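You operate a simulated robot arm through the tools that you are given. There is no shell and no other tool.

Carry out the task below with a simulated robot arm. There is one attempt and no reset: what you move stays moved.

Task
Put things in order on the table top. At the end: the silver drilled block from the table top stands on top of the plate with a green tab; the blue wiping pad is on the silver metal drip tray; the cream primed bracket from the table top stands where the yellow tub stood; the silver tall tin stands where the blue wiping pad stood; the yellow tub stands where the silver tall tin stood; whatever was shut is shut again. Leave all else as you found it, and nothing knocked over.

It is judged by the outcome, as a careful person would: the job done as asked, and still so three seconds after it is handed in. It fails if anything else is knocked over, pushed out of place, dropped, spilled or broken.

Robot
A 6-joint arm with a two-finger gripper, fixed in place. Base frame: the origin is at the foot of the arm, x ahead of it, y to its left, z up; the work surface is at about z = 0. Lengths are in mm, angles in degrees, forces in N, time in s.
With the tool pointing down near the work surface it reaches from about 180 to 480 mm from the base axis. Its first joint turns from -66.0 to 66.0 degrees. Payload 1.76 kg.
The TCP is the grasp point between the finger pads, 29 mm short of the fingertips. In the tool frame z runs along the fingers and y along their closing line. The gripper opens to 82 mm; its body begins 58 mm behind the TCP.
Orientation is told as [roll, pitch, yaw] about the base's x, y, z axes, in that order, counted from this pose: with the fingers straight down and closing along the base's y, the tool's x points along the base's -x, its y along +y and its z along -z.

Tools
- The arm moves only by the tool arm_command. Its argument "series" is a list of rows, each a list of 3 entries, a list of its own where there are three numbers: the shift along the tool's x, y, z in mm, then the turn, a rotation vector about the tool's x, y, z in degrees, then the gripper command, from -1 (fully open) to 1 (shut), values between in proportion. In form: [[[x, y, z], [wx, wy, wz], hand], ...]. A call has 1 to 20 rows; each row shifts and turns the commanded pose from where the row before left it, along the tool's axes as they then stand. Rows are played at 5 a second. More than 50 mm and 8.6 degrees between two rows, or a gripper value outside its range, and nothing of the call is played. Where a pose cannot be reached the arm comes as near as it can. A force on the tool above 40 N (or 10 N above the force at the start of the call, whichever is more), or a blocked arm, ends the call early, and 0.2 s more pass. The fingers move at their own pace (about 203.5 mm/s each) and stop on an object; they squeeze with about 25 N. The grip force told is the motor's: it shows also when the fingers shut on nothing. Time passes only in rows, and 0.2 s behind the last, so rows that do not move let the fingers close. The reply holds the time, the measured pose of the TCP, the force on the tool along the base axes, the opening and the grip force, in the units named above and with some noise, with the torque about the TCP (base axes, N m) and any sound that the robot's microphone picked up.
- Cameras (640 x 400 px; columns grow to the right, rows downward): "scene" is fixed at [39.2, 318.4, 437.3]; the picture's right is [-0.86, -0.51, 0.00], its down [-0.31, 0.52, -0.80] and it looks along [0.41, -0.69, -0.60] (base axes); focal length 214 px, centre (320, 200). "wrist" rides on the gripper at [79, 4, -89] in the tool frame; the picture's right is [-0.05, 1.00, 0.00], its down [-0.71, -0.04, -0.71] and it looks along [-0.71, -0.04, 0.71] (tool axes); focal length 256 px, centre (320, 200).
- camera(camera): a new picture of that camera. The clock stands still meanwhile.
- locate(camera, pixels): for up to 12 pixels [column, row] of the newest picture of that camera ("zoom" is the newest enlarged one), the place [x, y, z] in the base frame of the surface seen there, good to about 2 mm, but the place of the scene camera against the robot may be out by one fixed shift of up to 25 mm in any direction. The clock stands still meanwhile.
- close_up(camera, box): a new picture of the part [left, top, right, bottom] of that camera's present view, enlarged. The clock stands still meanwhile.
- job_done(): hands the job in; it is judged then, once.

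Leave the gripper open and the arm clear of the work at the hand-in unless told otherwise.

The tools are called by a JSON object that holds its "name" and its "arguments". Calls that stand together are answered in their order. arm_command: Moves the arm, as the interface text tells. Its arguments: {"type":"object","properties":{"series":{"type":"array","items":{"type":"array"}}},"required":["series"]} The other tools are called the same way: camera (camera) takes a picture; locate (camera, pixels) gives the place of the surface under pixels of a picture; close_up (camera, box) takes an enlarged picture of a part of a camera's view; job_done () hands the job in.

At the start:

```text
clock: 0.0
ee_pos: [288.6, -69.0, 268.1]
tool_rot: [0.0, 0.1, 0.0]
contact_force: [-0.1, 0.1, -0.8]
wrist_torque: [0.02, 0.01, 0.0]
grip_width: 81.9
grasp_force: 0.1
```

scene: 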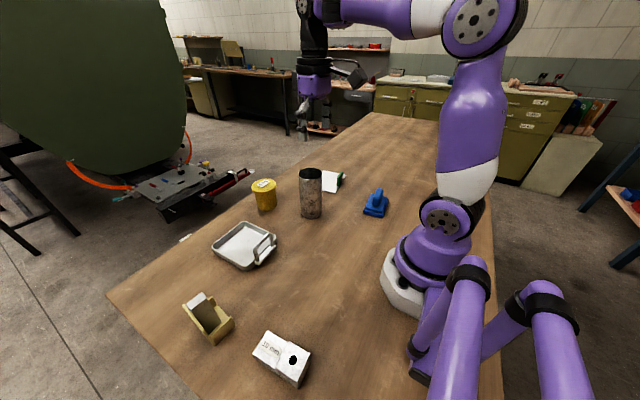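
wrist: 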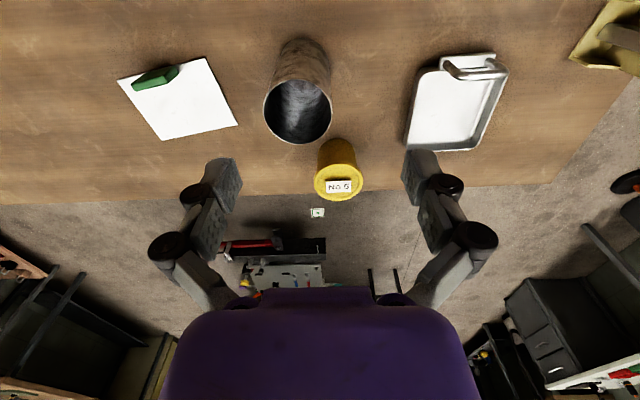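

I see the yellow tub, the silver tin, the plate with a green tab, the blue pad, the tray, the cream bracket and the silver block. I'll take enlarged scene pictures of them before planning anything.

{"name": "close_up", "arguments": {"camera": "scene", "box": [220, 150, 420, 275]}}

{"name": "close_up", "arguments": {"camera": "scene", "box": [160, 270, 340, 395]}}

{"name": "camera", "arguments": {"camera": "wrist"}}

```text
3.20 times, centred on (320, 212) of scene
```

zoom: 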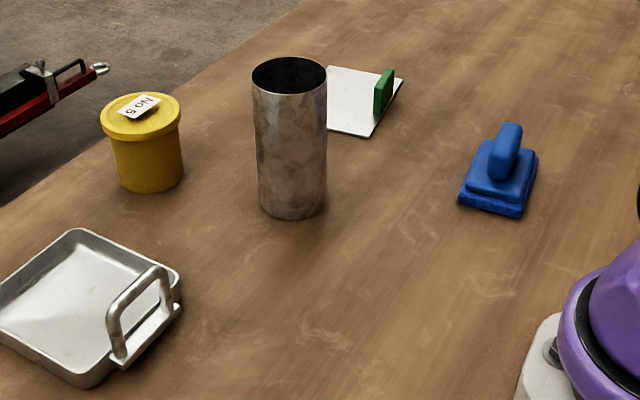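

```text
3.20 times, centred on (250, 332) of scene
```

zoom: 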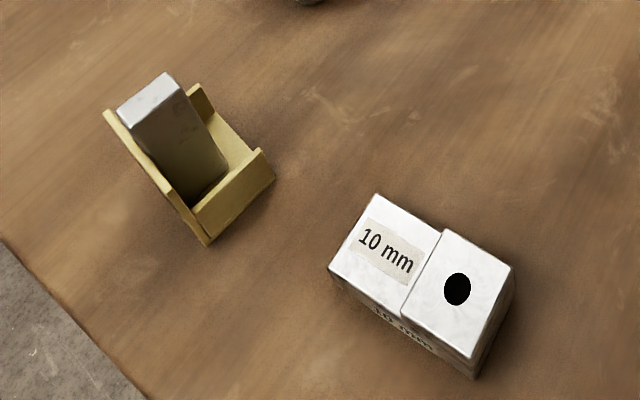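

```text
taken
```

wrist: 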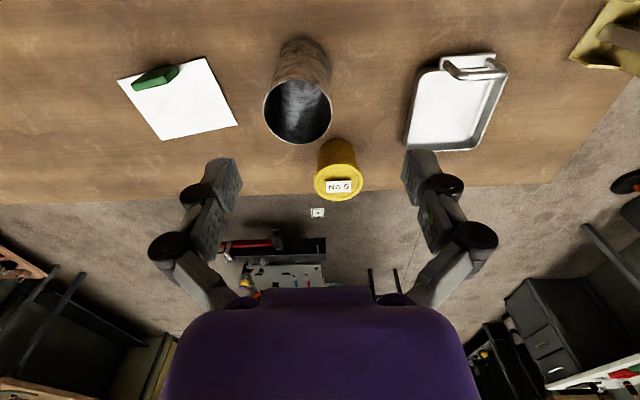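

Next I'll measure places from the wrist picture: the plate corners (120,80), (207,58), (237,125), (165,139), the tin rim around (297,110), the tub lid (338,180) and the tray corners.

{"name": "locate", "arguments": {"camera": "wrist", "pixels": [[121, 80], [206, 59], [236, 125], [166, 138], [155, 76], [266, 105], [328, 105], [297, 140], [302, 40], [338, 186], [318, 183], [360, 183]]}}

{"name": "locate", "arguments": {"camera": "wrist", "pixels": [[338, 198], [338, 142], [410, 145], [466, 148], [506, 70], [424, 73], [450, 110], [475, 72], [445, 58], [492, 55], [600, 40], [297, 82]]}}

{"name": "close_up", "arguments": {"camera": "wrist", "box": [100, 30, 260, 130]}}

{"name": "close_up", "arguments": {"camera": "wrist", "box": [380, 30, 540, 170]}}

```text
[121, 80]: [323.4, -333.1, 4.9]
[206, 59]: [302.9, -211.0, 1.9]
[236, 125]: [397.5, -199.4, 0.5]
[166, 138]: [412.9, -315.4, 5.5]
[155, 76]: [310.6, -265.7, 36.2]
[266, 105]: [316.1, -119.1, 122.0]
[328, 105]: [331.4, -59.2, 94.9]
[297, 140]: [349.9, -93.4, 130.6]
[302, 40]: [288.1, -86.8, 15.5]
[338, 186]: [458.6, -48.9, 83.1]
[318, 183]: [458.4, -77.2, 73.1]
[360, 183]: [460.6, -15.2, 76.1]
```

```text
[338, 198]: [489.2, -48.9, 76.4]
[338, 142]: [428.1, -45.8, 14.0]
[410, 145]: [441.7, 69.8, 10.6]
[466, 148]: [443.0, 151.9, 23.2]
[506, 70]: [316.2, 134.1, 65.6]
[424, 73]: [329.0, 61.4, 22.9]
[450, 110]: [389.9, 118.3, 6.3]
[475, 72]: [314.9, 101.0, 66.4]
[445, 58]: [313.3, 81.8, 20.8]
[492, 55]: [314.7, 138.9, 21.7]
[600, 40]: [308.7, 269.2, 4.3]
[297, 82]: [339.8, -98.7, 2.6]
```

```text
4.00 times, centred on (180, 80) of wrist
```

zoom: 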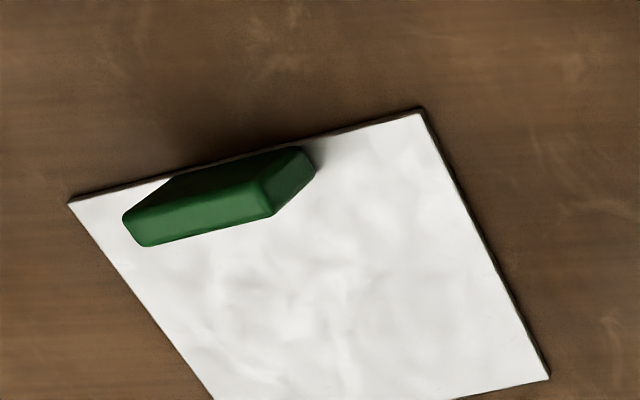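

```text
2.86 times, centred on (460, 100) of wrist
```

zoom: 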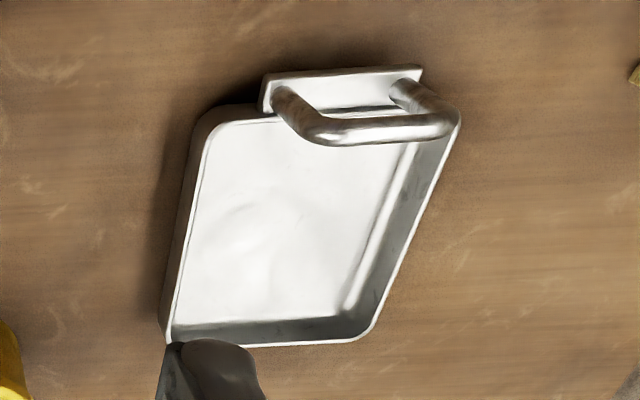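

The tin is an open cylinder about 62 mm wide centred near (319,-90). The tub is near (459,-48). I'll take larger close-ups of the block, the bracket and the pad, and locate them with the scene camera.

{"name": "close_up", "arguments": {"camera": "scene", "box": [240, 320, 320, 395]}}

{"name": "locate", "arguments": {"camera": "scene", "pixels": [[302, 188], [311, 217], [264, 188], [266, 209], [376, 197], [366, 212], [386, 215], [334, 178], [345, 172], [240, 245], [262, 262], [268, 240]]}}

{"name": "close_up", "arguments": {"camera": "scene", "box": [170, 280, 250, 350]}}

{"name": "close_up", "arguments": {"camera": "scene", "box": [350, 175, 410, 225]}}

```text
5.33 times, centred on (280, 358) of scene
```

zoom: 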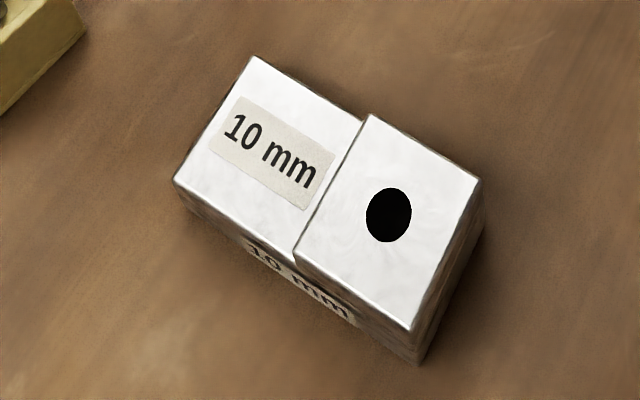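

```text
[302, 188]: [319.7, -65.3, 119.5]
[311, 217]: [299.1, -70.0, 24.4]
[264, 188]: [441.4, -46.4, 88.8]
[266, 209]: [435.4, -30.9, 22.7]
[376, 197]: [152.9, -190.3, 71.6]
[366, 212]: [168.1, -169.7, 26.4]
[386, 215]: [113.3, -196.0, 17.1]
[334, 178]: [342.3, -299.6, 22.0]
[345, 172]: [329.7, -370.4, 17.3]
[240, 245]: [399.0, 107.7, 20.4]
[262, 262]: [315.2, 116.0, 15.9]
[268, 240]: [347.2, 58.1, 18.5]
```

```text
5.71 times, centred on (210, 315) of scene
```

zoom: 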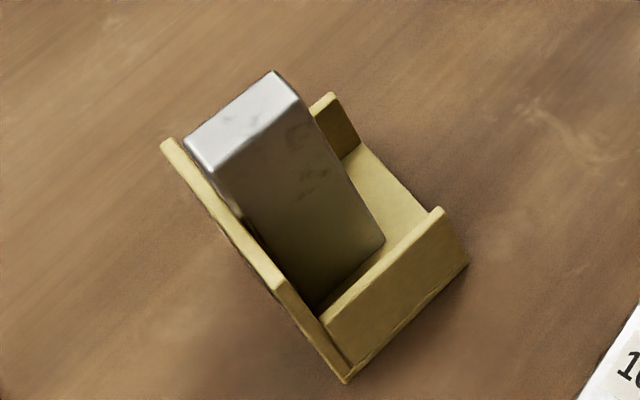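

```text
8.00 times, centred on (380, 200) of scene
```

zoom: 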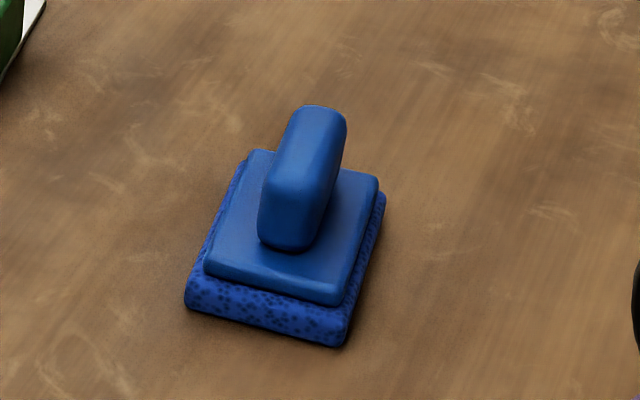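

The bracket seems to be a cream three-walled base with a steel piece standing in it. I'll locate the block, the bracket and the pad in the scene picture, plus some bare table points to see the scene camera's shift in z.

{"name": "locate", "arguments": {"camera": "scene", "pixels": [[330, 280], [300, 240], [250, 300], [270, 347], [292, 362], [255, 352], [272, 332], [309, 352], [292, 384], [195, 297], [205, 297], [225, 318]]}}

{"name": "locate", "arguments": {"camera": "scene", "pixels": [[184, 302], [213, 341], [233, 319], [213, 310], [193, 300], [206, 295], [224, 307], [278, 357], [284, 339], [277, 365], [300, 300], [390, 230]]}}

```text
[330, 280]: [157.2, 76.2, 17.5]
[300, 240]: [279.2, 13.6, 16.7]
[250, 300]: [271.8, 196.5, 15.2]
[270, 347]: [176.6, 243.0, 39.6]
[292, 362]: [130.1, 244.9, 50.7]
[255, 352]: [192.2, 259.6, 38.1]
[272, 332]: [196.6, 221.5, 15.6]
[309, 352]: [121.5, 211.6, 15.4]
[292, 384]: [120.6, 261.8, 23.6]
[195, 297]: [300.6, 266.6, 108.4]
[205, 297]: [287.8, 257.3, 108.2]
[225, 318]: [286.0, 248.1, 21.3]
```

```text
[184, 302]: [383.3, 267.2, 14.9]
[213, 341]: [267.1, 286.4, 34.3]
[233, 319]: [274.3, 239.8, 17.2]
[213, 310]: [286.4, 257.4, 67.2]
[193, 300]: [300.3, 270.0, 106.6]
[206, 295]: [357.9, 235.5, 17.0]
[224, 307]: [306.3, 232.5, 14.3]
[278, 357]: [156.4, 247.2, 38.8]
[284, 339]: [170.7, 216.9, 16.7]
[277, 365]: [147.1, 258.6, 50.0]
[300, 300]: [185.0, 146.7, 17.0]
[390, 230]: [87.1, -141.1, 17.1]
```

The bare table reads z of about 16–17 in the scene camera, so that camera has a shift of roughly +16 in z. To get its x and y shift I'll compare features that both cameras can see: the plate corner, the tray rim corners and the tub label.

{"name": "close_up", "arguments": {"camera": "scene", "box": [200, 215, 290, 275]}}

{"name": "close_up", "arguments": {"camera": "wrist", "box": [250, 30, 390, 210]}}

```text
6.67 times, centred on (245, 245) of scene
```

zoom: 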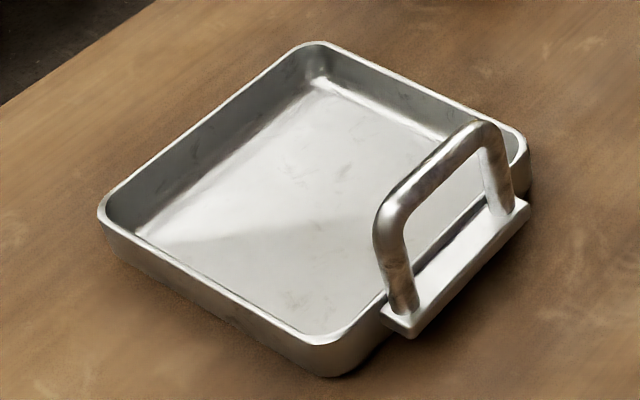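

```text
2.22 times, centred on (320, 120) of wrist
```

zoom: 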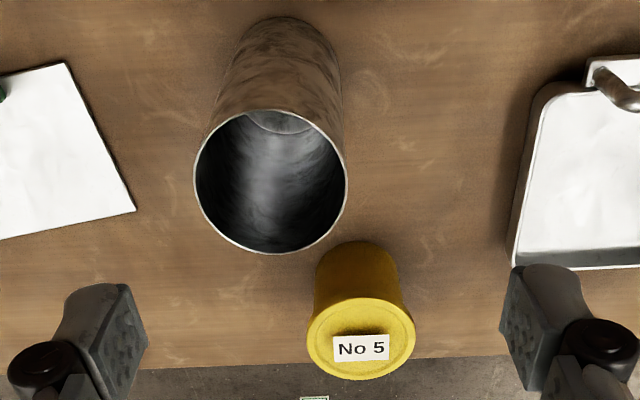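

The newest zoom shows the tin rim with extremes near (196,180), (345,182), (268,252) and (272,112), and the tub lid with its label. I'll locate those points.

{"name": "locate", "arguments": {"camera": "zoom", "pixels": [[196, 180], [345, 182], [266, 252], [275, 111], [338, 337], [387, 335], [337, 360], [388, 357], [361, 310], [360, 372], [312, 340], [409, 338]]}}

{"name": "close_up", "arguments": {"camera": "scene", "box": [240, 160, 330, 225]}}

```text
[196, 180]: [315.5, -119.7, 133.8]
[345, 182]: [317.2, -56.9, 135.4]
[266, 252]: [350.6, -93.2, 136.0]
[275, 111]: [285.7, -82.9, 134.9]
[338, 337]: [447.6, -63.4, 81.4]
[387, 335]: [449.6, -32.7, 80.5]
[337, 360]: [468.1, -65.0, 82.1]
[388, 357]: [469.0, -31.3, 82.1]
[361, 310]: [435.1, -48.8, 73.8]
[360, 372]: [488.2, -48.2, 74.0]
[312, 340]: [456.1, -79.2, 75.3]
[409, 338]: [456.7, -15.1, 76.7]
```

```text
6.15 times, centred on (285, 192) of scene
```

zoom: 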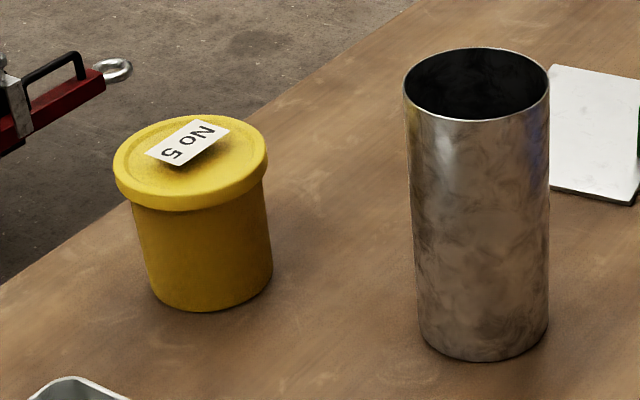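

Tin rim: centre about (318,-88), top z 135, about 64 mm across. The tub label's centre is (458.6,-48.1,81.5). I'll locate the same label corners, the tin rim and the lid in the scene zoom to get the fixed shift.

{"name": "locate", "arguments": {"camera": "zoom", "pixels": [[195, 122], [225, 131], [182, 163], [149, 153], [187, 142], [406, 88], [547, 92], [475, 49], [478, 118], [118, 165], [264, 157], [192, 205]]}}

```text
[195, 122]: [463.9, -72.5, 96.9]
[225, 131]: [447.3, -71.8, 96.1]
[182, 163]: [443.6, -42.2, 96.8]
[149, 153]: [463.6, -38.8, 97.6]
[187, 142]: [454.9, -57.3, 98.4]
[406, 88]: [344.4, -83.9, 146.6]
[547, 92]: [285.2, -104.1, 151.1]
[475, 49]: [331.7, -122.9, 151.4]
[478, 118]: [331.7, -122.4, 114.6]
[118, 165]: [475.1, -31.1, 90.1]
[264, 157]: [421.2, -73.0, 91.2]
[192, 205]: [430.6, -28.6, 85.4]
```

Label and tin both give a scene shift of about (-4,-7,+16), so the true place is the scene reading plus (4,7,-16). Next I'll turn the tool to yaw -50 and move high above the blue pad (near (144,-178)) to see it with the wrist camera.

{"name": "arm_command", "arguments": {"series": [[[0, 0, 0], [0, 0, 8.4], -1], [[0, 0, 0], [0, 0, 8.4], -1], [[0, 0, 0], [0, 0, 8.4], -1], [[0, 0, 0], [0, 0, 8.4], -1], [[0, 0, 0], [0, 0, 8.4], -1], [[0, 0, 0], [0, 0, 8.0], -1], [[2.4, -45.2, 0], [0, 0, 0], -1], [[2.4, -45.2, 0], [0, 0, 0], -1], [[2.4, -45.2, 0], [0, 0, 0], -1], [[2.3, -45.3, 0], [0, 0, 0], -1], [[0, 0, 0], [0, 0, 0], -1]]}}

{"name": "camera", "arguments": {"camera": "wrist"}}

```text
clock: 2.4
ee_pos: [143.0, -177.9, 267.8]
tool_rot: [0.0, 0.0, -50.0]
contact_force: [-0.6, 0.0, 0.8]
wrist_torque: [0.01, -0.01, 0.03]
grip_width: 82.1
grasp_force: 0.0
```

```text
taken
```

wrist: 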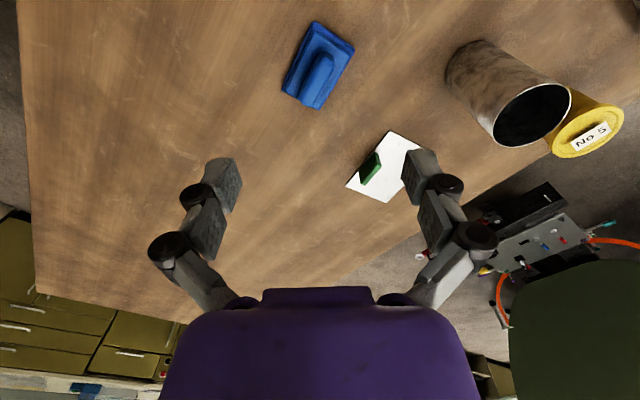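

The pad is clearly in view around (318,65). I'll enlarge it to measure it.

{"name": "close_up", "arguments": {"camera": "wrist", "box": [262, 10, 382, 120]}}

```text
3.64 times, centred on (322, 65) of wrist
```

zoom: 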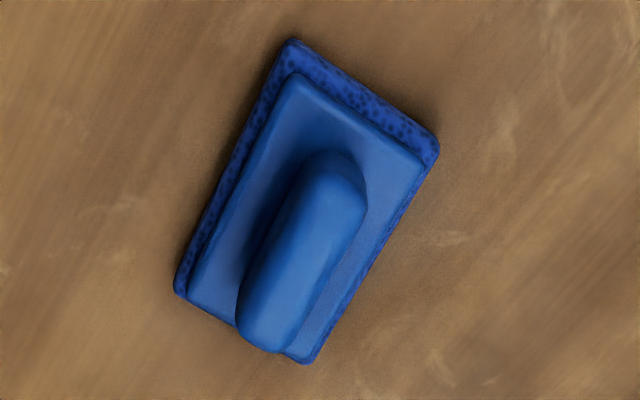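

The pad's corners show at (290,42), (437,150), (176,290) and (305,360), with the handle running from (335,165) to (262,335). I'll locate these points.

{"name": "locate", "arguments": {"camera": "zoom", "pixels": [[290, 43], [436, 150], [178, 290], [305, 360], [335, 170], [268, 320], [300, 245], [275, 225], [345, 240], [320, 165], [295, 78], [420, 170]]}}

```text
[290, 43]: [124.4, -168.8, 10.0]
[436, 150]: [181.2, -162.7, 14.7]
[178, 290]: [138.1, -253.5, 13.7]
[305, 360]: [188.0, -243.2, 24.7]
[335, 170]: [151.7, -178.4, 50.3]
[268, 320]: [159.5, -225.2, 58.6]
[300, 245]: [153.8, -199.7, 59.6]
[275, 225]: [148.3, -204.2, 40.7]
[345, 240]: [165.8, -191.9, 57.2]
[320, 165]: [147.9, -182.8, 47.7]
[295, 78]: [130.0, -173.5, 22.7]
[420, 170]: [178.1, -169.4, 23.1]
```

The pad is about 57 x 85 mm, its long axis about 98° from base x, with the handle top at z of about 60. I'll sample points across the handle to get its width and centre.

{"name": "locate", "arguments": {"camera": "zoom", "pixels": [[255, 270], [270, 270], [285, 270], [300, 270], [315, 270], [325, 270], [335, 225], [350, 225], [310, 205], [250, 345], [275, 350], [345, 160]]}}

{"name": "locate", "arguments": {"camera": "zoom", "pixels": [[364, 200], [355, 180], [238, 320], [245, 290], [290, 340], [300, 325], [190, 295], [230, 180], [350, 95], [290, 355], [375, 250], [330, 315]]}}

```text
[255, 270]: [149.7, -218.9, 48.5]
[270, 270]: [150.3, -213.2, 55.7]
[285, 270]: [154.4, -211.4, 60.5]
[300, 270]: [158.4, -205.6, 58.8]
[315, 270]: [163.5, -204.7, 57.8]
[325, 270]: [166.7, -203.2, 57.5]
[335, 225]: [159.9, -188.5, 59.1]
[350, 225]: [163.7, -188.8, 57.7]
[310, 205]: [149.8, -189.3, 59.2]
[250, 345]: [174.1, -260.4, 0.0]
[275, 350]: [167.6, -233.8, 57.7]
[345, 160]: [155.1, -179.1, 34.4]
```

```text
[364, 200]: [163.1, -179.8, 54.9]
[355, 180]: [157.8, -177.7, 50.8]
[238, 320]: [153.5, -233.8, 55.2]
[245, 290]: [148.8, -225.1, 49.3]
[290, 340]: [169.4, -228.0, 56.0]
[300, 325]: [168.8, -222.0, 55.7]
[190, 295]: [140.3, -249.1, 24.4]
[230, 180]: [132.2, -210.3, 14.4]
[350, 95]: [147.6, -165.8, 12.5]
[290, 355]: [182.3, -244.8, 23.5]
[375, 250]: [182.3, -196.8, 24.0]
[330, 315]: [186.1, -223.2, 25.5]
```

The handle is about 20 mm wide, centred at (158.5,-207), and the pad's centre is (159,-208). Before grasping I'll survey the tray, the bracket and the block, so I'll move to (300,108) at yaw 0.

{"name": "arm_command", "arguments": {"series": [[[0, 0, 0], [0, 0, -8.4], -1], [[0, 0, 0], [0, 0, -8.4], -1], [[0, 0, 0], [0, 0, -8.4], -1], [[0, 0, 0], [0, 0, -8.4], -1], [[0, 0, 0], [0, 0, -8.4], -1], [[0, 0, 0], [0, 0, -8.0], -1], [[-22.4, 40.9, 0], [0, 0, 0], -1], [[-22.4, 40.9, 0], [0, 0, 0], -1], [[-22.4, 40.9, 0], [0, 0, 0], -1], [[-22.4, 40.9, 0], [0, 0, 0], -1], [[-22.4, 40.9, 0], [0, 0, 0], -1], [[-22.4, 40.9, 0], [0, 0, 0], -1], [[-22.4, 40.9, 0], [0, 0, 0], -1], [[0, 0, 0], [0, 0, 0], -1]]}}

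{"name": "camera", "arguments": {"camera": "wrist"}}

```text
clock: 5.4
ee_pos: [301.2, 111.9, 270.1]
tool_rot: [0.0, -0.1, -0.1]
contact_force: [-0.4, 1.1, -0.4]
wrist_torque: [-0.01, -0.03, -0.03]
grip_width: 82.2
grasp_force: 0.0
```

```text
taken
```

wrist: 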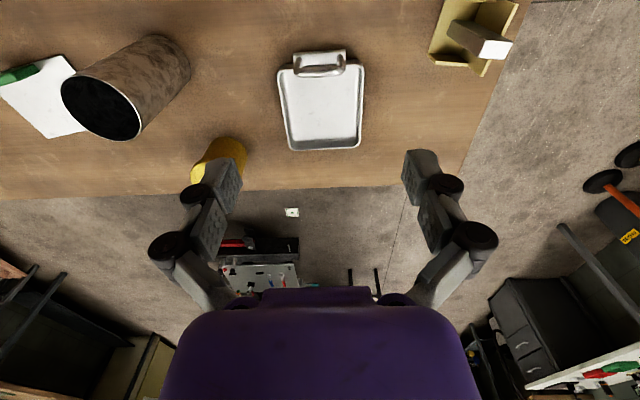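

The tray is at (322,100) in the picture and the bracket is at upper right. I'll zoom in on the tray.

{"name": "close_up", "arguments": {"camera": "wrist", "box": [262, 40, 382, 160]}}

```text
3.33 times, centred on (322, 100) of wrist
```

zoom: 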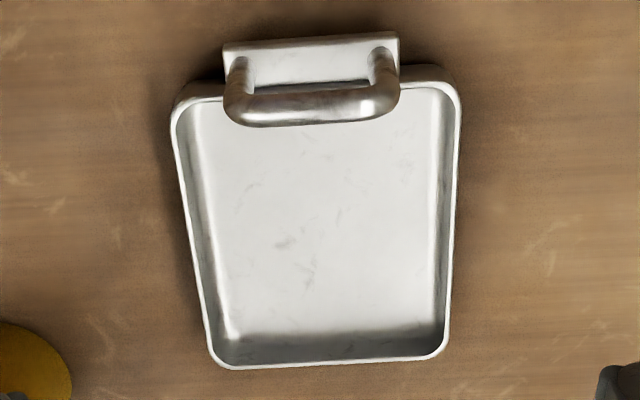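

I'll locate the tray rim corners, the floor of the tray and the handle.

{"name": "locate", "arguments": {"camera": "zoom", "pixels": [[173, 110], [459, 95], [208, 360], [446, 350], [225, 345], [435, 335], [200, 110], [435, 95], [238, 330], [430, 318], [320, 230], [330, 345]]}}

{"name": "locate", "arguments": {"camera": "zoom", "pixels": [[225, 50], [397, 40], [240, 110], [380, 103], [310, 107], [310, 60], [238, 68], [383, 60], [175, 180], [457, 180], [195, 180], [437, 180]]}}

```text
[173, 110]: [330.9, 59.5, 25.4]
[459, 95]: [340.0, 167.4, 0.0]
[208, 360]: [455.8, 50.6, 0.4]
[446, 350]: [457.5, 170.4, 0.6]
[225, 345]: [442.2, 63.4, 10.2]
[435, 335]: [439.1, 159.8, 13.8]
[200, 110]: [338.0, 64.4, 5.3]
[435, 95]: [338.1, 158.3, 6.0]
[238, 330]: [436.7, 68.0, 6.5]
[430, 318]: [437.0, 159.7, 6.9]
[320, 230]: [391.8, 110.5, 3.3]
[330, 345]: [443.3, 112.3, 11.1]
```

```text
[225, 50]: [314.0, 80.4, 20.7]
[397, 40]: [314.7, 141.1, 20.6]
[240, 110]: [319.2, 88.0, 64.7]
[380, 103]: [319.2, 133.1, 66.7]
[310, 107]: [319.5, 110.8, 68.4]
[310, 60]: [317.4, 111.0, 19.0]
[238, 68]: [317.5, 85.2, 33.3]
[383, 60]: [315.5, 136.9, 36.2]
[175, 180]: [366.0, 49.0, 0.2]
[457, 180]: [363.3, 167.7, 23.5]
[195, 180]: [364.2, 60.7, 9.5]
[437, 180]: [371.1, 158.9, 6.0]
```

The tray's inside is about x 333–441 by y 62–160 with its floor at z of about 5 and the rim at 24. The pad fits with its long axis along x. Next I'll turn to yaw 40 and move to (249,216) to look at the bracket.

{"name": "arm_command", "arguments": {"series": [[[0, 0, 0], [0, 0, -8], -1], [[0, 0, 0], [0, 0, -8], -1], [[0, 0, 0], [0, 0, -8], -1], [[0, 0, 0], [0, 0, -8], -1], [[0, 0, 0], [0, 0, -8], -1], [[-9, 37.7, 0], [0, 0, 0], -1], [[-9, 37.7, 0], [0, 0, 0], -1], [[-9, 37.7, 0], [0, 0, 0], -1], [[0, 0, 0], [0, 0, 0], -1]]}}

{"name": "camera", "arguments": {"camera": "wrist"}}

```text
clock: 7.4
ee_pos: [248.0, 214.6, 267.6]
tool_rot: [0.0, 0.0, 40.0]
contact_force: [0.4, 0.0, -0.6]
wrist_torque: [0.03, 0.02, -0.01]
grip_width: 82.2
grasp_force: 0.0
```

```text
taken
```

wrist: 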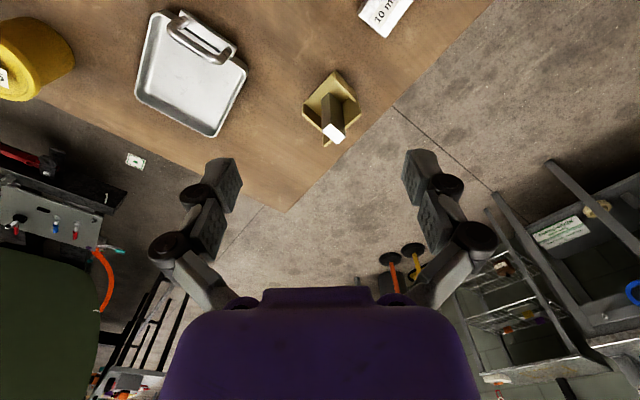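

The bracket is near (332,108). I'll enlarge it.

{"name": "close_up", "arguments": {"camera": "wrist", "box": [288, 60, 378, 155]}}

```text
4.21 times, centred on (333, 108) of wrist
```

zoom: 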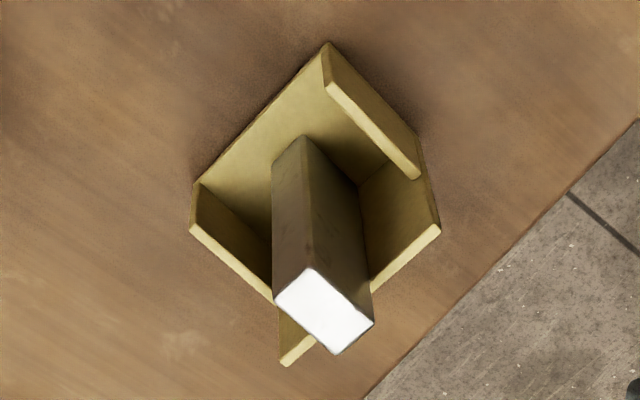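

The bracket is a square cream base with walls on three sides and a steel post near its middle. I'll locate the post top corners, the wall corners and the base.

{"name": "locate", "arguments": {"camera": "zoom", "pixels": [[311, 272], [278, 298], [334, 352], [370, 322], [324, 312], [300, 140], [275, 165], [355, 185], [326, 47], [418, 178], [438, 230], [286, 363]]}}

{"name": "locate", "arguments": {"camera": "zoom", "pixels": [[192, 230], [200, 190], [330, 92], [414, 172], [405, 250], [240, 262], [270, 180], [215, 180], [310, 68], [240, 185], [315, 345], [420, 200]]}}

```text
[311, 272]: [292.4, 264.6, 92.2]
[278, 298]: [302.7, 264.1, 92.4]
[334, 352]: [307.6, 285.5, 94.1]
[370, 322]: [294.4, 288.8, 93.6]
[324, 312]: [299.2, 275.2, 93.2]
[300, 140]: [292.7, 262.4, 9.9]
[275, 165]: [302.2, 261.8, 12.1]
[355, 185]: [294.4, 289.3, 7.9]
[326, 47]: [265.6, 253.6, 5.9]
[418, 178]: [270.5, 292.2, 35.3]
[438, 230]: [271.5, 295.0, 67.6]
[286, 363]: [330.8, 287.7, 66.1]
```

```text
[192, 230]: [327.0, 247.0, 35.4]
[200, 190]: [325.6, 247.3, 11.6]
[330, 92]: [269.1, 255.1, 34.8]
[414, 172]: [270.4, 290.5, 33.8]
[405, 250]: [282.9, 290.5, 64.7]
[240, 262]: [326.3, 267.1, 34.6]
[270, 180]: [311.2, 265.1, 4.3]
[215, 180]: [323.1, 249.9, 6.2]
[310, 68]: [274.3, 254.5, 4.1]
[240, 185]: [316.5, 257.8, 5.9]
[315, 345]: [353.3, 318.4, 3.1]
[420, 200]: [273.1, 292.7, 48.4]
```

The bracket's base is about 60 x 45 mm, turned about -7°, with side walls 35 high, a back wall 67 high and the post about 12 x 25 at (299,276), top z 93. Next I'll move to (132,212) at yaw 58 to look at the block.

{"name": "arm_command", "arguments": {"series": [[[0, 0, 0], [0, 0, -6], -1], [[0, 0, 0], [0, 0, -6], -1], [[0, 0, 0], [0, 0, -6], -1], [[21.2, 32.3, 0], [0, 0, 0], -1], [[21.2, 32.3, 0], [0, 0, 0], -1], [[21.2, 32.3, 0], [0, 0, 0], -1], [[0, 0, 0], [0, 0, 0], -1]]}}

{"name": "camera", "arguments": {"camera": "wrist"}}

```text
clock: 9.0
ee_pos: [133.0, 211.4, 267.8]
tool_rot: [0.0, 0.0, 58.1]
contact_force: [-1.3, 0.9, -1.7]
wrist_torque: [0.01, 0.03, 0.02]
grip_width: 82.0
grasp_force: 0.0
```

```text
taken
```

wrist: 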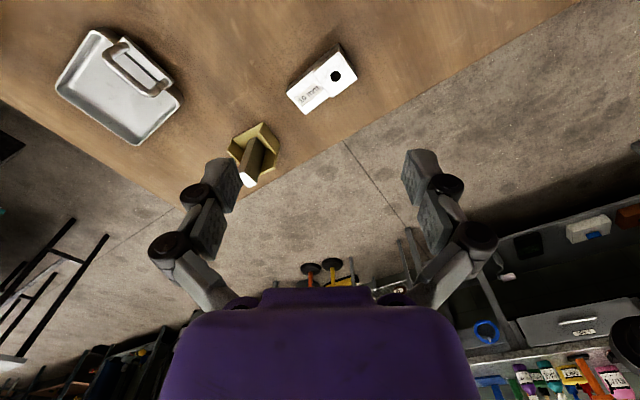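

The block is near (322,80). I'll enlarge it.

{"name": "close_up", "arguments": {"camera": "wrist", "box": [275, 35, 370, 125]}}

```text
4.44 times, centred on (322, 80) of wrist
```

zoom: 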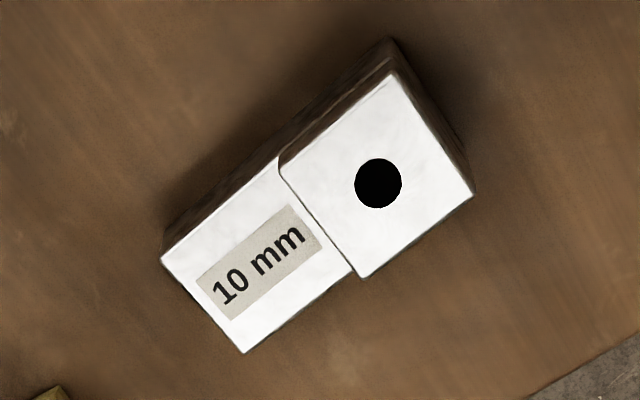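

{"name": "locate", "arguments": {"camera": "zoom", "pixels": [[165, 260], [243, 350], [280, 160], [352, 265], [284, 170], [392, 78], [470, 195], [363, 275], [378, 183], [258, 260], [390, 42], [165, 240]]}}

{"name": "locate", "arguments": {"camera": "zoom", "pixels": [[170, 262], [243, 345], [275, 165], [345, 265], [290, 172], [391, 84], [464, 192], [363, 270], [463, 170], [200, 300], [320, 225], [430, 135]]}}

```text
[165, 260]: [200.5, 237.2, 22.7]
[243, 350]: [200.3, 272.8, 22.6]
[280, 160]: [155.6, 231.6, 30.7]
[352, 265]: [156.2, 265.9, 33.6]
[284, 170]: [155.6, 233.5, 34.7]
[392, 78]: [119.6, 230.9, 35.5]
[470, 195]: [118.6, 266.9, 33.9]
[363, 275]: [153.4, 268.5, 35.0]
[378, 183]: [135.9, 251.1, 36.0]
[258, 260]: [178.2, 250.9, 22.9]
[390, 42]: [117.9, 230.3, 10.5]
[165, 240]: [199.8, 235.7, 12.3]
```

```text
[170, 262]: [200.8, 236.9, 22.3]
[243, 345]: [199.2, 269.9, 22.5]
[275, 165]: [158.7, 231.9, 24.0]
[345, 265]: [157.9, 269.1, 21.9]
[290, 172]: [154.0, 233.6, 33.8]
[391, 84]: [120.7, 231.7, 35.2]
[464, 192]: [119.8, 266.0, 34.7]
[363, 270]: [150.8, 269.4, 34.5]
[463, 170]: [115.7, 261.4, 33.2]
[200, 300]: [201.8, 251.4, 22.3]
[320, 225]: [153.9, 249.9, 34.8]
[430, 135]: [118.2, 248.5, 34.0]
```

The block's footprint is about 83 x 38 mm, long axis about 4°, centre (160,252). Its drilled part (x below 155) is 35 high and the labelled part is 23 high. I'll take a scene picture to see the finger geometry and confirm nothing has changed.

{"name": "camera", "arguments": {"camera": "scene"}}

```text
taken
```

scene: 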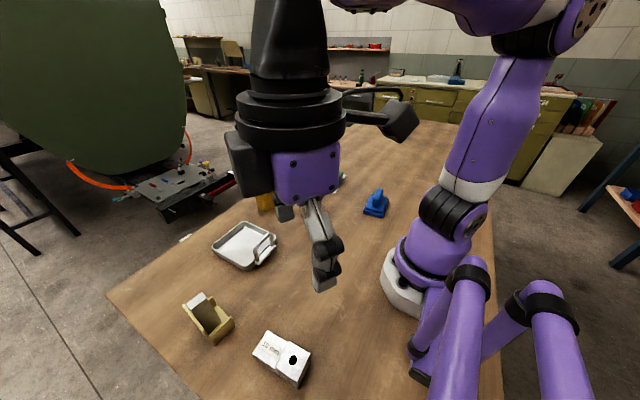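

{"name": "close_up", "arguments": {"camera": "scene", "box": [220, 120, 420, 300]}}

```text
2.22 times, centred on (320, 210) of scene
```

zoom: 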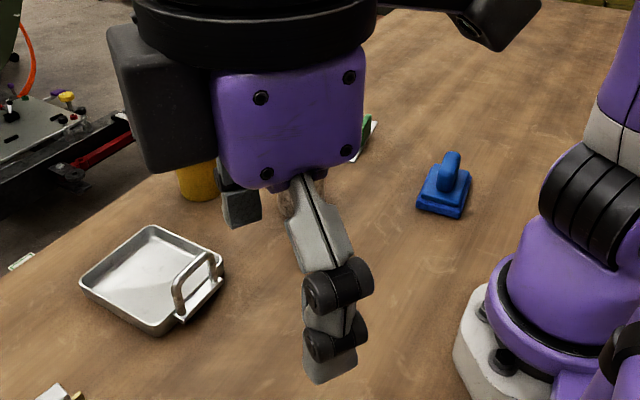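

The fingers and the workspace are clear. I start with the pad: first I turn back to yaw 0 and move to (290,0), high up.

{"name": "arm_command", "arguments": {"series": [[[0, 0, 0], [0, 0, 8.3], -1], [[0, 0, 0], [0, 0, 8.3], -1], [[0, 0, 0], [0, 0, 8.3], -1], [[0, 0, 0], [0, 0, 8.3], -1], [[0, 0, 0], [0, 0, 8.3], -1], [[0, 0, 0], [0, 0, 8.3], -1], [[0, 0, 0], [0, 0, 8.3], -1], [[-26.2, -35.2, 0], [0, 0, 0], -1], [[-26.2, -35.2, 0], [0, 0, 0], -1], [[-26.2, -35.2, 0], [0, 0, 0], -1], [[-26.2, -35.2, 0], [0, 0, 0], -1], [[-26.2, -35.2, 0], [0, 0, 0], -1], [[-26.2, -35.2, 0], [0, 0, 0], -1], [[0, 0, 0], [0, 0, 0], -1]]}}

{"name": "arm_command", "arguments": {"series": [[[0, 0, 0], [0, 0, 8.23], -1], [[0, 0, 0], [0, 0, 8.23], -1], [[0, 0, 0], [0, 0, 8.23], -1], [[0, 0, 0], [0, 0, 8.23], -1], [[0, 0, 0], [0, 0, 8.23], -1], [[0, 0, 0], [0, 0, 8.23], -1], [[0, 0, 0], [0, 0, 8.23], -1], [[0, 0, 0], [0, 0, 8.23], -1], [[0, 0, 0], [0, 0, 8.23], -1], [[0, 0, 0], [0, 0, 8.23], -1], [[-31.4, -26.3, 0], [0, 0, 0], -1], [[-31.4, -26.3, 0], [0, 0, 0], -1], [[-31.4, -26.3, 0], [0, 0, 0], -1], [[-31.4, -26.3, 0], [0, 0, 0], -1], [[-31.4, -26.3, 0], [0, 0, 0], -1], [[-31.4, -26.3, 0], [0, 0, 0], -1], [[0, 0, 0], [0, 0, 0], -1]]}}

```text
clock: 12.0
ee_pos: [290.7, -1.9, 266.8]
tool_rot: [-0.1, 0.0, -0.2]
contact_force: [-0.5, 0.9, -0.5]
wrist_torque: [-0.03, 0.0, -0.01]
grip_width: 82.0
grasp_force: 0.1
```

```text
clock: 15.6
ee_pos: [158.9, -208.1, 267.5]
tool_rot: [0.0, 0.0, -82.4]
contact_force: [0.1, 1.1, -0.6]
wrist_torque: [0.0, -0.02, -0.02]
grip_width: 82.0
grasp_force: 0.1
```

I'm above the pad at (158.9,-208.1) with yaw -82.4. I'll check the alignment with the wrist picture.

{"name": "camera", "arguments": {"camera": "wrist"}}

{"name": "close_up", "arguments": {"camera": "wrist", "box": [260, 0, 380, 100]}}

```text
taken
```

wrist: 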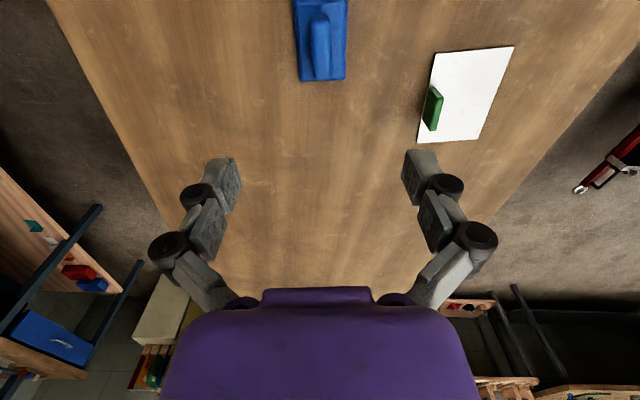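

```text
4.00 times, centred on (320, 50) of wrist
```

zoom: 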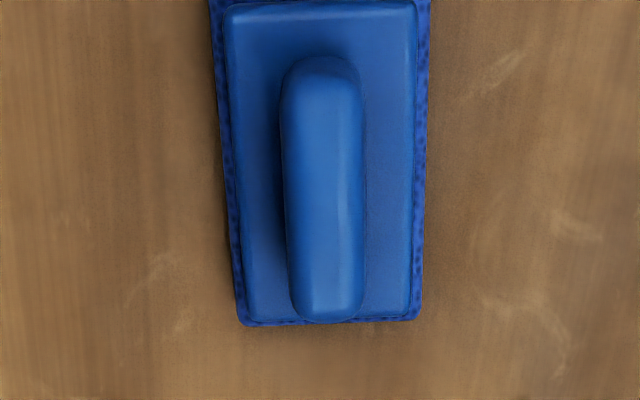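

The handle is lined up with the view. I'll measure across it for a final centring check.

{"name": "locate", "arguments": {"camera": "zoom", "pixels": [[285, 200], [300, 200], [325, 200], [350, 200], [362, 200], [320, 75], [325, 290], [290, 120], [358, 120], [222, 60], [428, 60], [325, 250]]}}

{"name": "locate", "arguments": {"camera": "wrist", "pixels": [[433, 54], [513, 46], [419, 142], [477, 140], [432, 90], [440, 110], [428, 128], [444, 95], [437, 88], [424, 122], [430, 130], [470, 90]]}}

```text
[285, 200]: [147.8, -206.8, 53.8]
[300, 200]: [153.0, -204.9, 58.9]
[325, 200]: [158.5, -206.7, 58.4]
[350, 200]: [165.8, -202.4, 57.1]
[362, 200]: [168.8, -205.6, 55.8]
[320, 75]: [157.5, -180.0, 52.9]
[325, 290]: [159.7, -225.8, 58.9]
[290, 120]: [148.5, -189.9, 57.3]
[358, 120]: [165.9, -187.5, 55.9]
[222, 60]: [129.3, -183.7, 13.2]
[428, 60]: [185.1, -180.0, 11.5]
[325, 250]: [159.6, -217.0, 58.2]
```

```text
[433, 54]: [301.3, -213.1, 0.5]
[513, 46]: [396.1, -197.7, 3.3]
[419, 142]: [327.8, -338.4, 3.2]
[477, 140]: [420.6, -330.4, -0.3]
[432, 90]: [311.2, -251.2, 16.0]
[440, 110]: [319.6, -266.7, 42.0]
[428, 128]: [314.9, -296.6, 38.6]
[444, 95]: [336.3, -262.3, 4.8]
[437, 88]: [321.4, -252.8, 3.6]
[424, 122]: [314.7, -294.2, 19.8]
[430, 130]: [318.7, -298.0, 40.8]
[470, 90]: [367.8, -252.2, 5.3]
```

The handle's centre is (158.4,-207). Next I'll descend to TCP z of about 57, so the fingertips stay just above the pad's base plate (top z about 24), and then close.

{"name": "arm_command", "arguments": {"series": [[[0, 0, 45], [0, 0, 0], -1], [[0, 0, 45], [0, 0, 0], -1], [[0, 0, 45], [0, 0, 0], -1], [[0, 0, 40], [0, 0, 0], -1], [[0, 0, 20], [0, 0, 0], -1], [[0, 0, 15.5], [0, 0, 0], -1], [[0, 0, 0], [0, 0, 0], -1]]}}

{"name": "camera", "arguments": {"camera": "wrist"}}

{"name": "close_up", "arguments": {"camera": "scene", "box": [300, 120, 460, 260]}}

```text
clock: 17.2
ee_pos: [158.5, -206.1, 58.4]
tool_rot: [0.1, 0.0, -82.5]
contact_force: [-0.1, -0.3, 1.0]
wrist_torque: [0.0, -0.02, 0.0]
grip_width: 81.9
grasp_force: 0.0
```

```text
taken
```

wrist: 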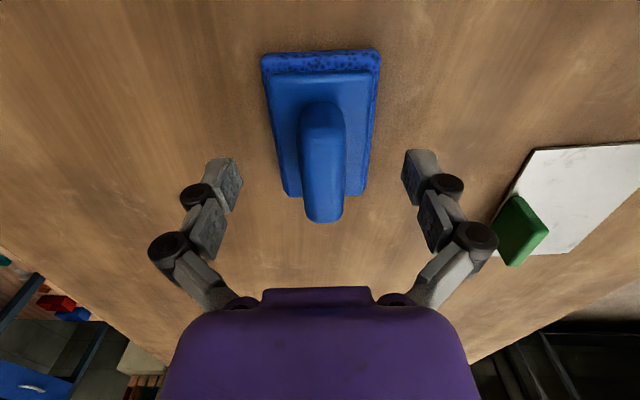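

```text
2.86 times, centred on (380, 190) of scene
```

zoom: 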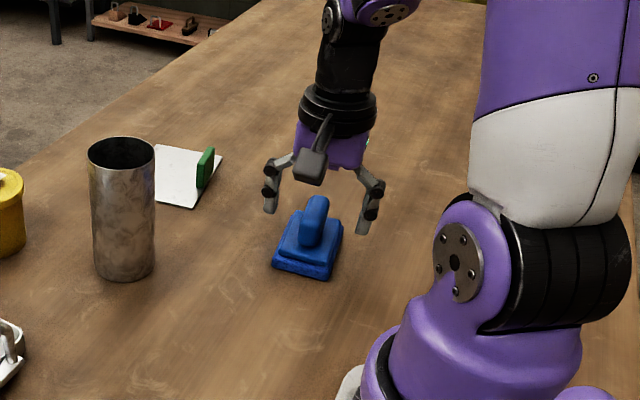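

The fingers straddle the handle with nothing touching. I'll close the gripper now.

{"name": "arm_command", "arguments": {"series": [[[0, 0, 1], [0, 0, 0], 1], [[0, 0, 0], [0, 0, 0], 1], [[0, 0, 0], [0, 0, 0], 1], [[0, 0, 0], [0, 0, 0], 1]]}}

```text
clock: 18.2
ee_pos: [158.7, -207.4, 56.9]
tool_rot: [0.1, -0.2, -82.4]
contact_force: [3.3, 0.4, 11.1]
wrist_torque: [-0.14, -0.14, -0.02]
grip_width: 21.1
grasp_force: 25.0
```

The grip holds at a width of 21.1 with 25 N. I'll lift slowly to check the hold.

{"name": "arm_command", "arguments": {"series": [[[0, 0, -5], [0, 0, 0], 1], [[0, 0, -15], [0, 0, 0], 1], [[0, 0, -30], [0, 0, 0], 1], [[0, 0, 0], [0, 0, 0], 1]]}}

{"name": "close_up", "arguments": {"camera": "scene", "box": [300, 120, 460, 260]}}

{"name": "camera", "arguments": {"camera": "wrist"}}

```text
clock: 19.2
ee_pos: [156.9, -208.4, 106.9]
tool_rot: [-0.1, 0.0, -82.4]
contact_force: [0.0, -0.1, -0.6]
wrist_torque: [0.01, 0.0, 0.0]
grip_width: 21.0
grasp_force: 25.5
```

```text
2.86 times, centred on (380, 190) of scene
```

zoom: 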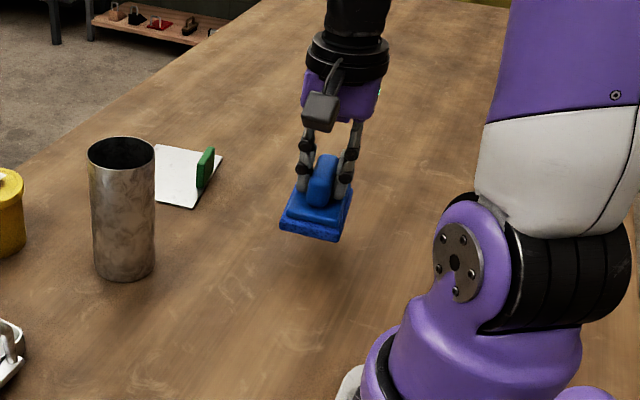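

```text
taken
```

wrist: 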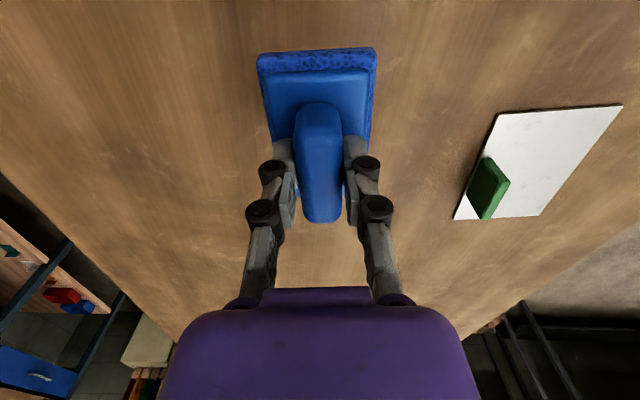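

The pad is held squarely. I'll lift it high, turn to yaw 0, then carry it over to the tray.

{"name": "arm_command", "arguments": {"series": [[[0, 0, -46], [0, 0, 0], 1], [[0, 0, -46], [0, 0, 0], 1], [[0, 0, -46], [0, 0, 0], 1], [[0, 0, 0], [0, 0, -8.24], 1], [[0, 0, 0], [0, 0, -8.24], 1], [[0, 0, 0], [0, 0, -8.24], 1], [[0, 0, 0], [0, 0, -8.24], 1], [[0, 0, 0], [0, 0, -8.24], 1], [[0, 0, 0], [0, 0, -8.24], 1], [[0, 0, 0], [0, 0, -8.24], 1], [[0, 0, 0], [0, 0, -8.24], 1], [[0, 0, 0], [0, 0, -8.24], 1], [[0, 0, 0], [0, 0, -8.24], 1], [[0, 0, 0], [0, 0, 0], 1]]}}

{"name": "arm_command", "arguments": {"series": [[[-28.9, 39.9, 0], [0, 0, 0], 1], [[-28.9, 39.9, 0], [0, 0, 0], 1], [[-28.9, 39.9, 0], [0, 0, 0], 1], [[-28.9, 39.9, 0], [0, 0, 0], 1], [[-28.9, 39.9, 0], [0, 0, 0], 1], [[-28.9, 39.9, 0], [0, 0, 0], 1], [[-28.9, 39.9, 0], [0, 0, 0], 1], [[-28.9, 39.9, 0], [0, 0, 0], 1], [[0, 0, 0], [0, 0, 0], 1], [[0, 0, 0], [0, 0, 0], 1]]}}

{"name": "camera", "arguments": {"camera": "wrist"}}

```text
clock: 22.2
ee_pos: [157.8, -208.2, 242.6]
tool_rot: [0.0, 0.0, 0.1]
contact_force: [-0.1, -0.3, -1.2]
wrist_torque: [0.03, -0.01, 0.02]
grip_width: 21.1
grasp_force: 24.9
```

```text
clock: 24.4
ee_pos: [390.4, 111.6, 246.6]
tool_rot: [0.0, 0.1, 0.1]
contact_force: [0.4, -0.2, -1.2]
wrist_torque: [-0.02, 0.01, 0.02]
grip_width: 21.1
grasp_force: 25.4
```

```text
taken
```

wrist: 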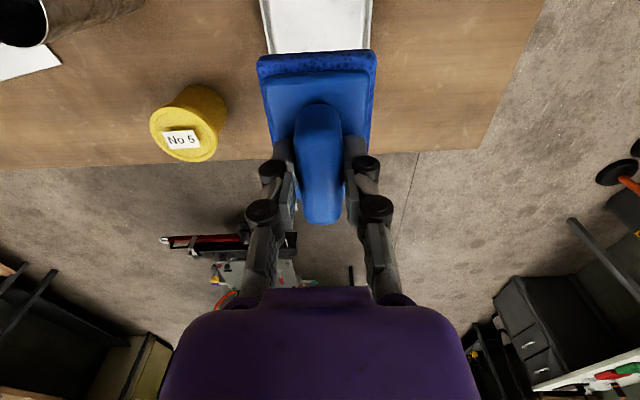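

The pad is above the tray at (390,111.6), with its long axis along x. I'll go down to TCP z of about 82 and look at the clearance.

{"name": "arm_command", "arguments": {"series": [[[1.5, 0, 45], [0, 0, 0], 1], [[0, 0, 45], [0, 0, 0], 1], [[0, 0, 45], [0, 0, 0], 1], [[0, 0, 29], [0, 0, 0], 1], [[0, 0, 0], [0, 0, 0], 1]]}}

{"name": "camera", "arguments": {"camera": "wrist"}}

{"name": "close_up", "arguments": {"camera": "scene", "box": [190, 190, 310, 290]}}

```text
clock: 25.6
ee_pos: [388.1, 109.4, 78.8]
tool_rot: [0.0, 0.0, -0.1]
contact_force: [0.7, 0.6, -0.1]
wrist_torque: [-0.01, -0.01, 0.02]
grip_width: 21.1
grasp_force: 24.6
```

```text
taken
```

wrist: 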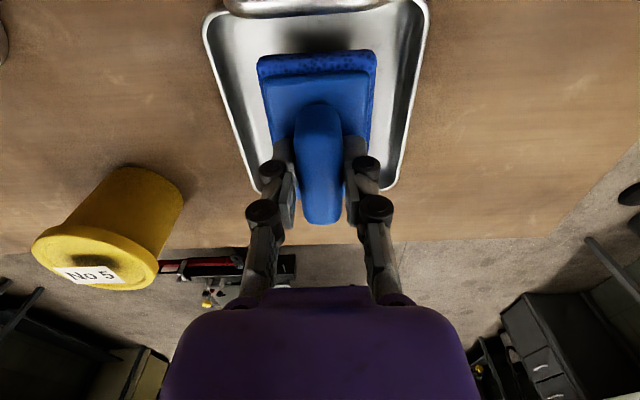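

```text
4.00 times, centred on (250, 240) of scene
```

zoom: 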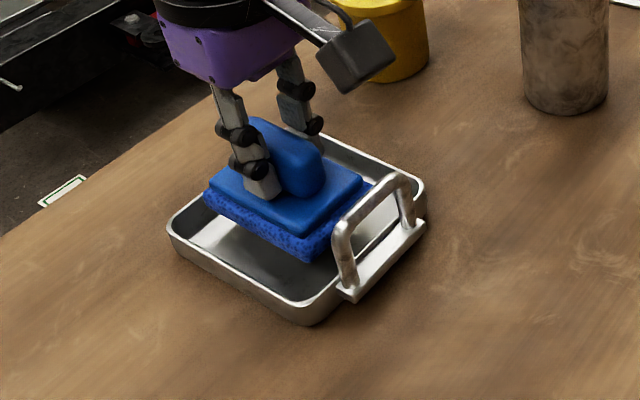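

The pad hangs inside the tray's outline. I'll check its near edge and the tray edges in the wrist picture before lowering.

{"name": "locate", "arguments": {"camera": "wrist", "pixels": [[262, 65], [372, 58], [210, 20], [425, 15], [255, 180], [395, 185], [320, 60], [320, 30], [240, 120], [405, 120], [250, 150], [400, 150]]}}

{"name": "locate", "arguments": {"camera": "zoom", "pixels": [[206, 195], [308, 262], [370, 185], [315, 300], [175, 225], [330, 140], [240, 165], [415, 185]]}}

```text
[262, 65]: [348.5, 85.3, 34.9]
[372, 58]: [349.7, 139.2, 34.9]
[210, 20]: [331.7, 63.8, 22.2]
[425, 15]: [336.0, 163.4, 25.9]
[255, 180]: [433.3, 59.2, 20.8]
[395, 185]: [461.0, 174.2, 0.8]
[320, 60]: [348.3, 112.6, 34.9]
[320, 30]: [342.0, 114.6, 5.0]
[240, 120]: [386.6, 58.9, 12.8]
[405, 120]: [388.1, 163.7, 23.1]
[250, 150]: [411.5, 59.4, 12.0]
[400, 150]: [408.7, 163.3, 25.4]
```

```text
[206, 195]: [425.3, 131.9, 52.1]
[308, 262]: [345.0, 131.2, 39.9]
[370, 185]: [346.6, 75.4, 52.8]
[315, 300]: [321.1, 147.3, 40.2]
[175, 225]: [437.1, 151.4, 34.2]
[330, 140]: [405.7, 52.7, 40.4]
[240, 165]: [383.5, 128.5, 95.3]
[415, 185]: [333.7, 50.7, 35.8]
```

The pad spans x 348–432 and y 85–139, with about 17 mm still to go down. I'll lower it gently, nudging 2 mm towards the base, and watch the force.

{"name": "arm_command", "arguments": {"series": [[[2, 0, 8], [0, 0, 0], 1], [[0, 0, 4], [0, 0, 0], 1], [[0, 0, 2], [0, 0, 0], 1], [[0, 0, 0], [0, 0, 0], 1]]}}

```text
clock: 26.6
ee_pos: [387.0, 108.9, 64.7]
tool_rot: [0.0, 0.0, 0.0]
contact_force: [-0.2, -0.3, -0.2]
wrist_torque: [-0.03, -0.02, 0.03]
grip_width: 21.0
grasp_force: 25.4
```

{"name": "arm_command", "arguments": {"series": [[[0, 0, 1], [0, 0, 0], 1], [[0, 0, 1], [0, 0, 0], 1], [[0, 0, 0], [0, 0, 0], 1]]}}

```text
clock: 27.4
ee_pos: [386.0, 109.7, 64.0]
tool_rot: [0.0, 0.0, 0.0]
contact_force: [0.4, -0.3, -1.0]
wrist_torque: [-0.02, -0.03, -0.05]
grip_width: 21.1
grasp_force: 24.8
```

No contact yet, so I'll lower 1 mm at a time.

{"name": "arm_command", "arguments": {"series": [[[0, 0, 1], [0, 0, 0], 1], [[0, 0, 0], [0, 0, 0], 1]]}}

{"name": "arm_command", "arguments": {"series": [[[0, 0, 1], [0, 0, 0], 1], [[0, 0, 0], [0, 0, 0], 1]]}}

{"name": "close_up", "arguments": {"camera": "scene", "box": [190, 190, 310, 290]}}

```text
clock: 28.0
ee_pos: [386.9, 111.3, 61.9]
tool_rot: [0.0, 0.0, 0.0]
contact_force: [-0.3, 0.2, 0.2]
wrist_torque: [-0.03, 0.01, 0.02]
grip_width: 21.0
grasp_force: 25.1
```

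```text
clock: 28.6
ee_pos: [385.5, 110.2, 61.7]
tool_rot: [-0.1, 0.0, -0.1]
contact_force: [-0.2, -0.3, -0.7]
wrist_torque: [0.01, 0.0, 0.0]
grip_width: 21.0
grasp_force: 24.8
```

```text
4.00 times, centred on (250, 240) of scene
```

zoom: 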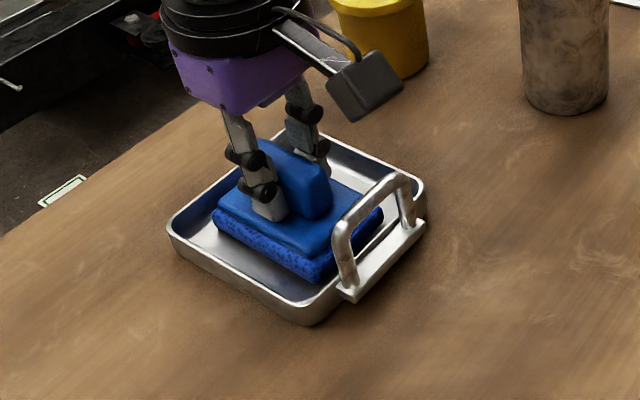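

It is almost on the floor of the tray. I'll continue with 1 mm steps.

{"name": "arm_command", "arguments": {"series": [[[0, 0, 1], [0, 0, 0], 1], [[0, 0, 0], [0, 0, 0], 1]]}}

{"name": "arm_command", "arguments": {"series": [[[0, 0, 1], [0, 0, 0], 1], [[0, 0, 0], [0, 0, 0], 1]]}}

```text
clock: 29.2
ee_pos: [385.7, 109.7, 61.8]
tool_rot: [-0.1, 0.0, 0.0]
contact_force: [-0.5, 0.1, -1.1]
wrist_torque: [0.01, -0.03, 0.02]
grip_width: 21.0
grasp_force: 25.4
```

```text
clock: 29.8
ee_pos: [385.5, 111.2, 61.2]
tool_rot: [0.0, -0.1, -0.1]
contact_force: [-1.0, -0.9, 5.3]
wrist_torque: [0.0, -0.22, -0.06]
grip_width: 21.0
grasp_force: 24.8
```

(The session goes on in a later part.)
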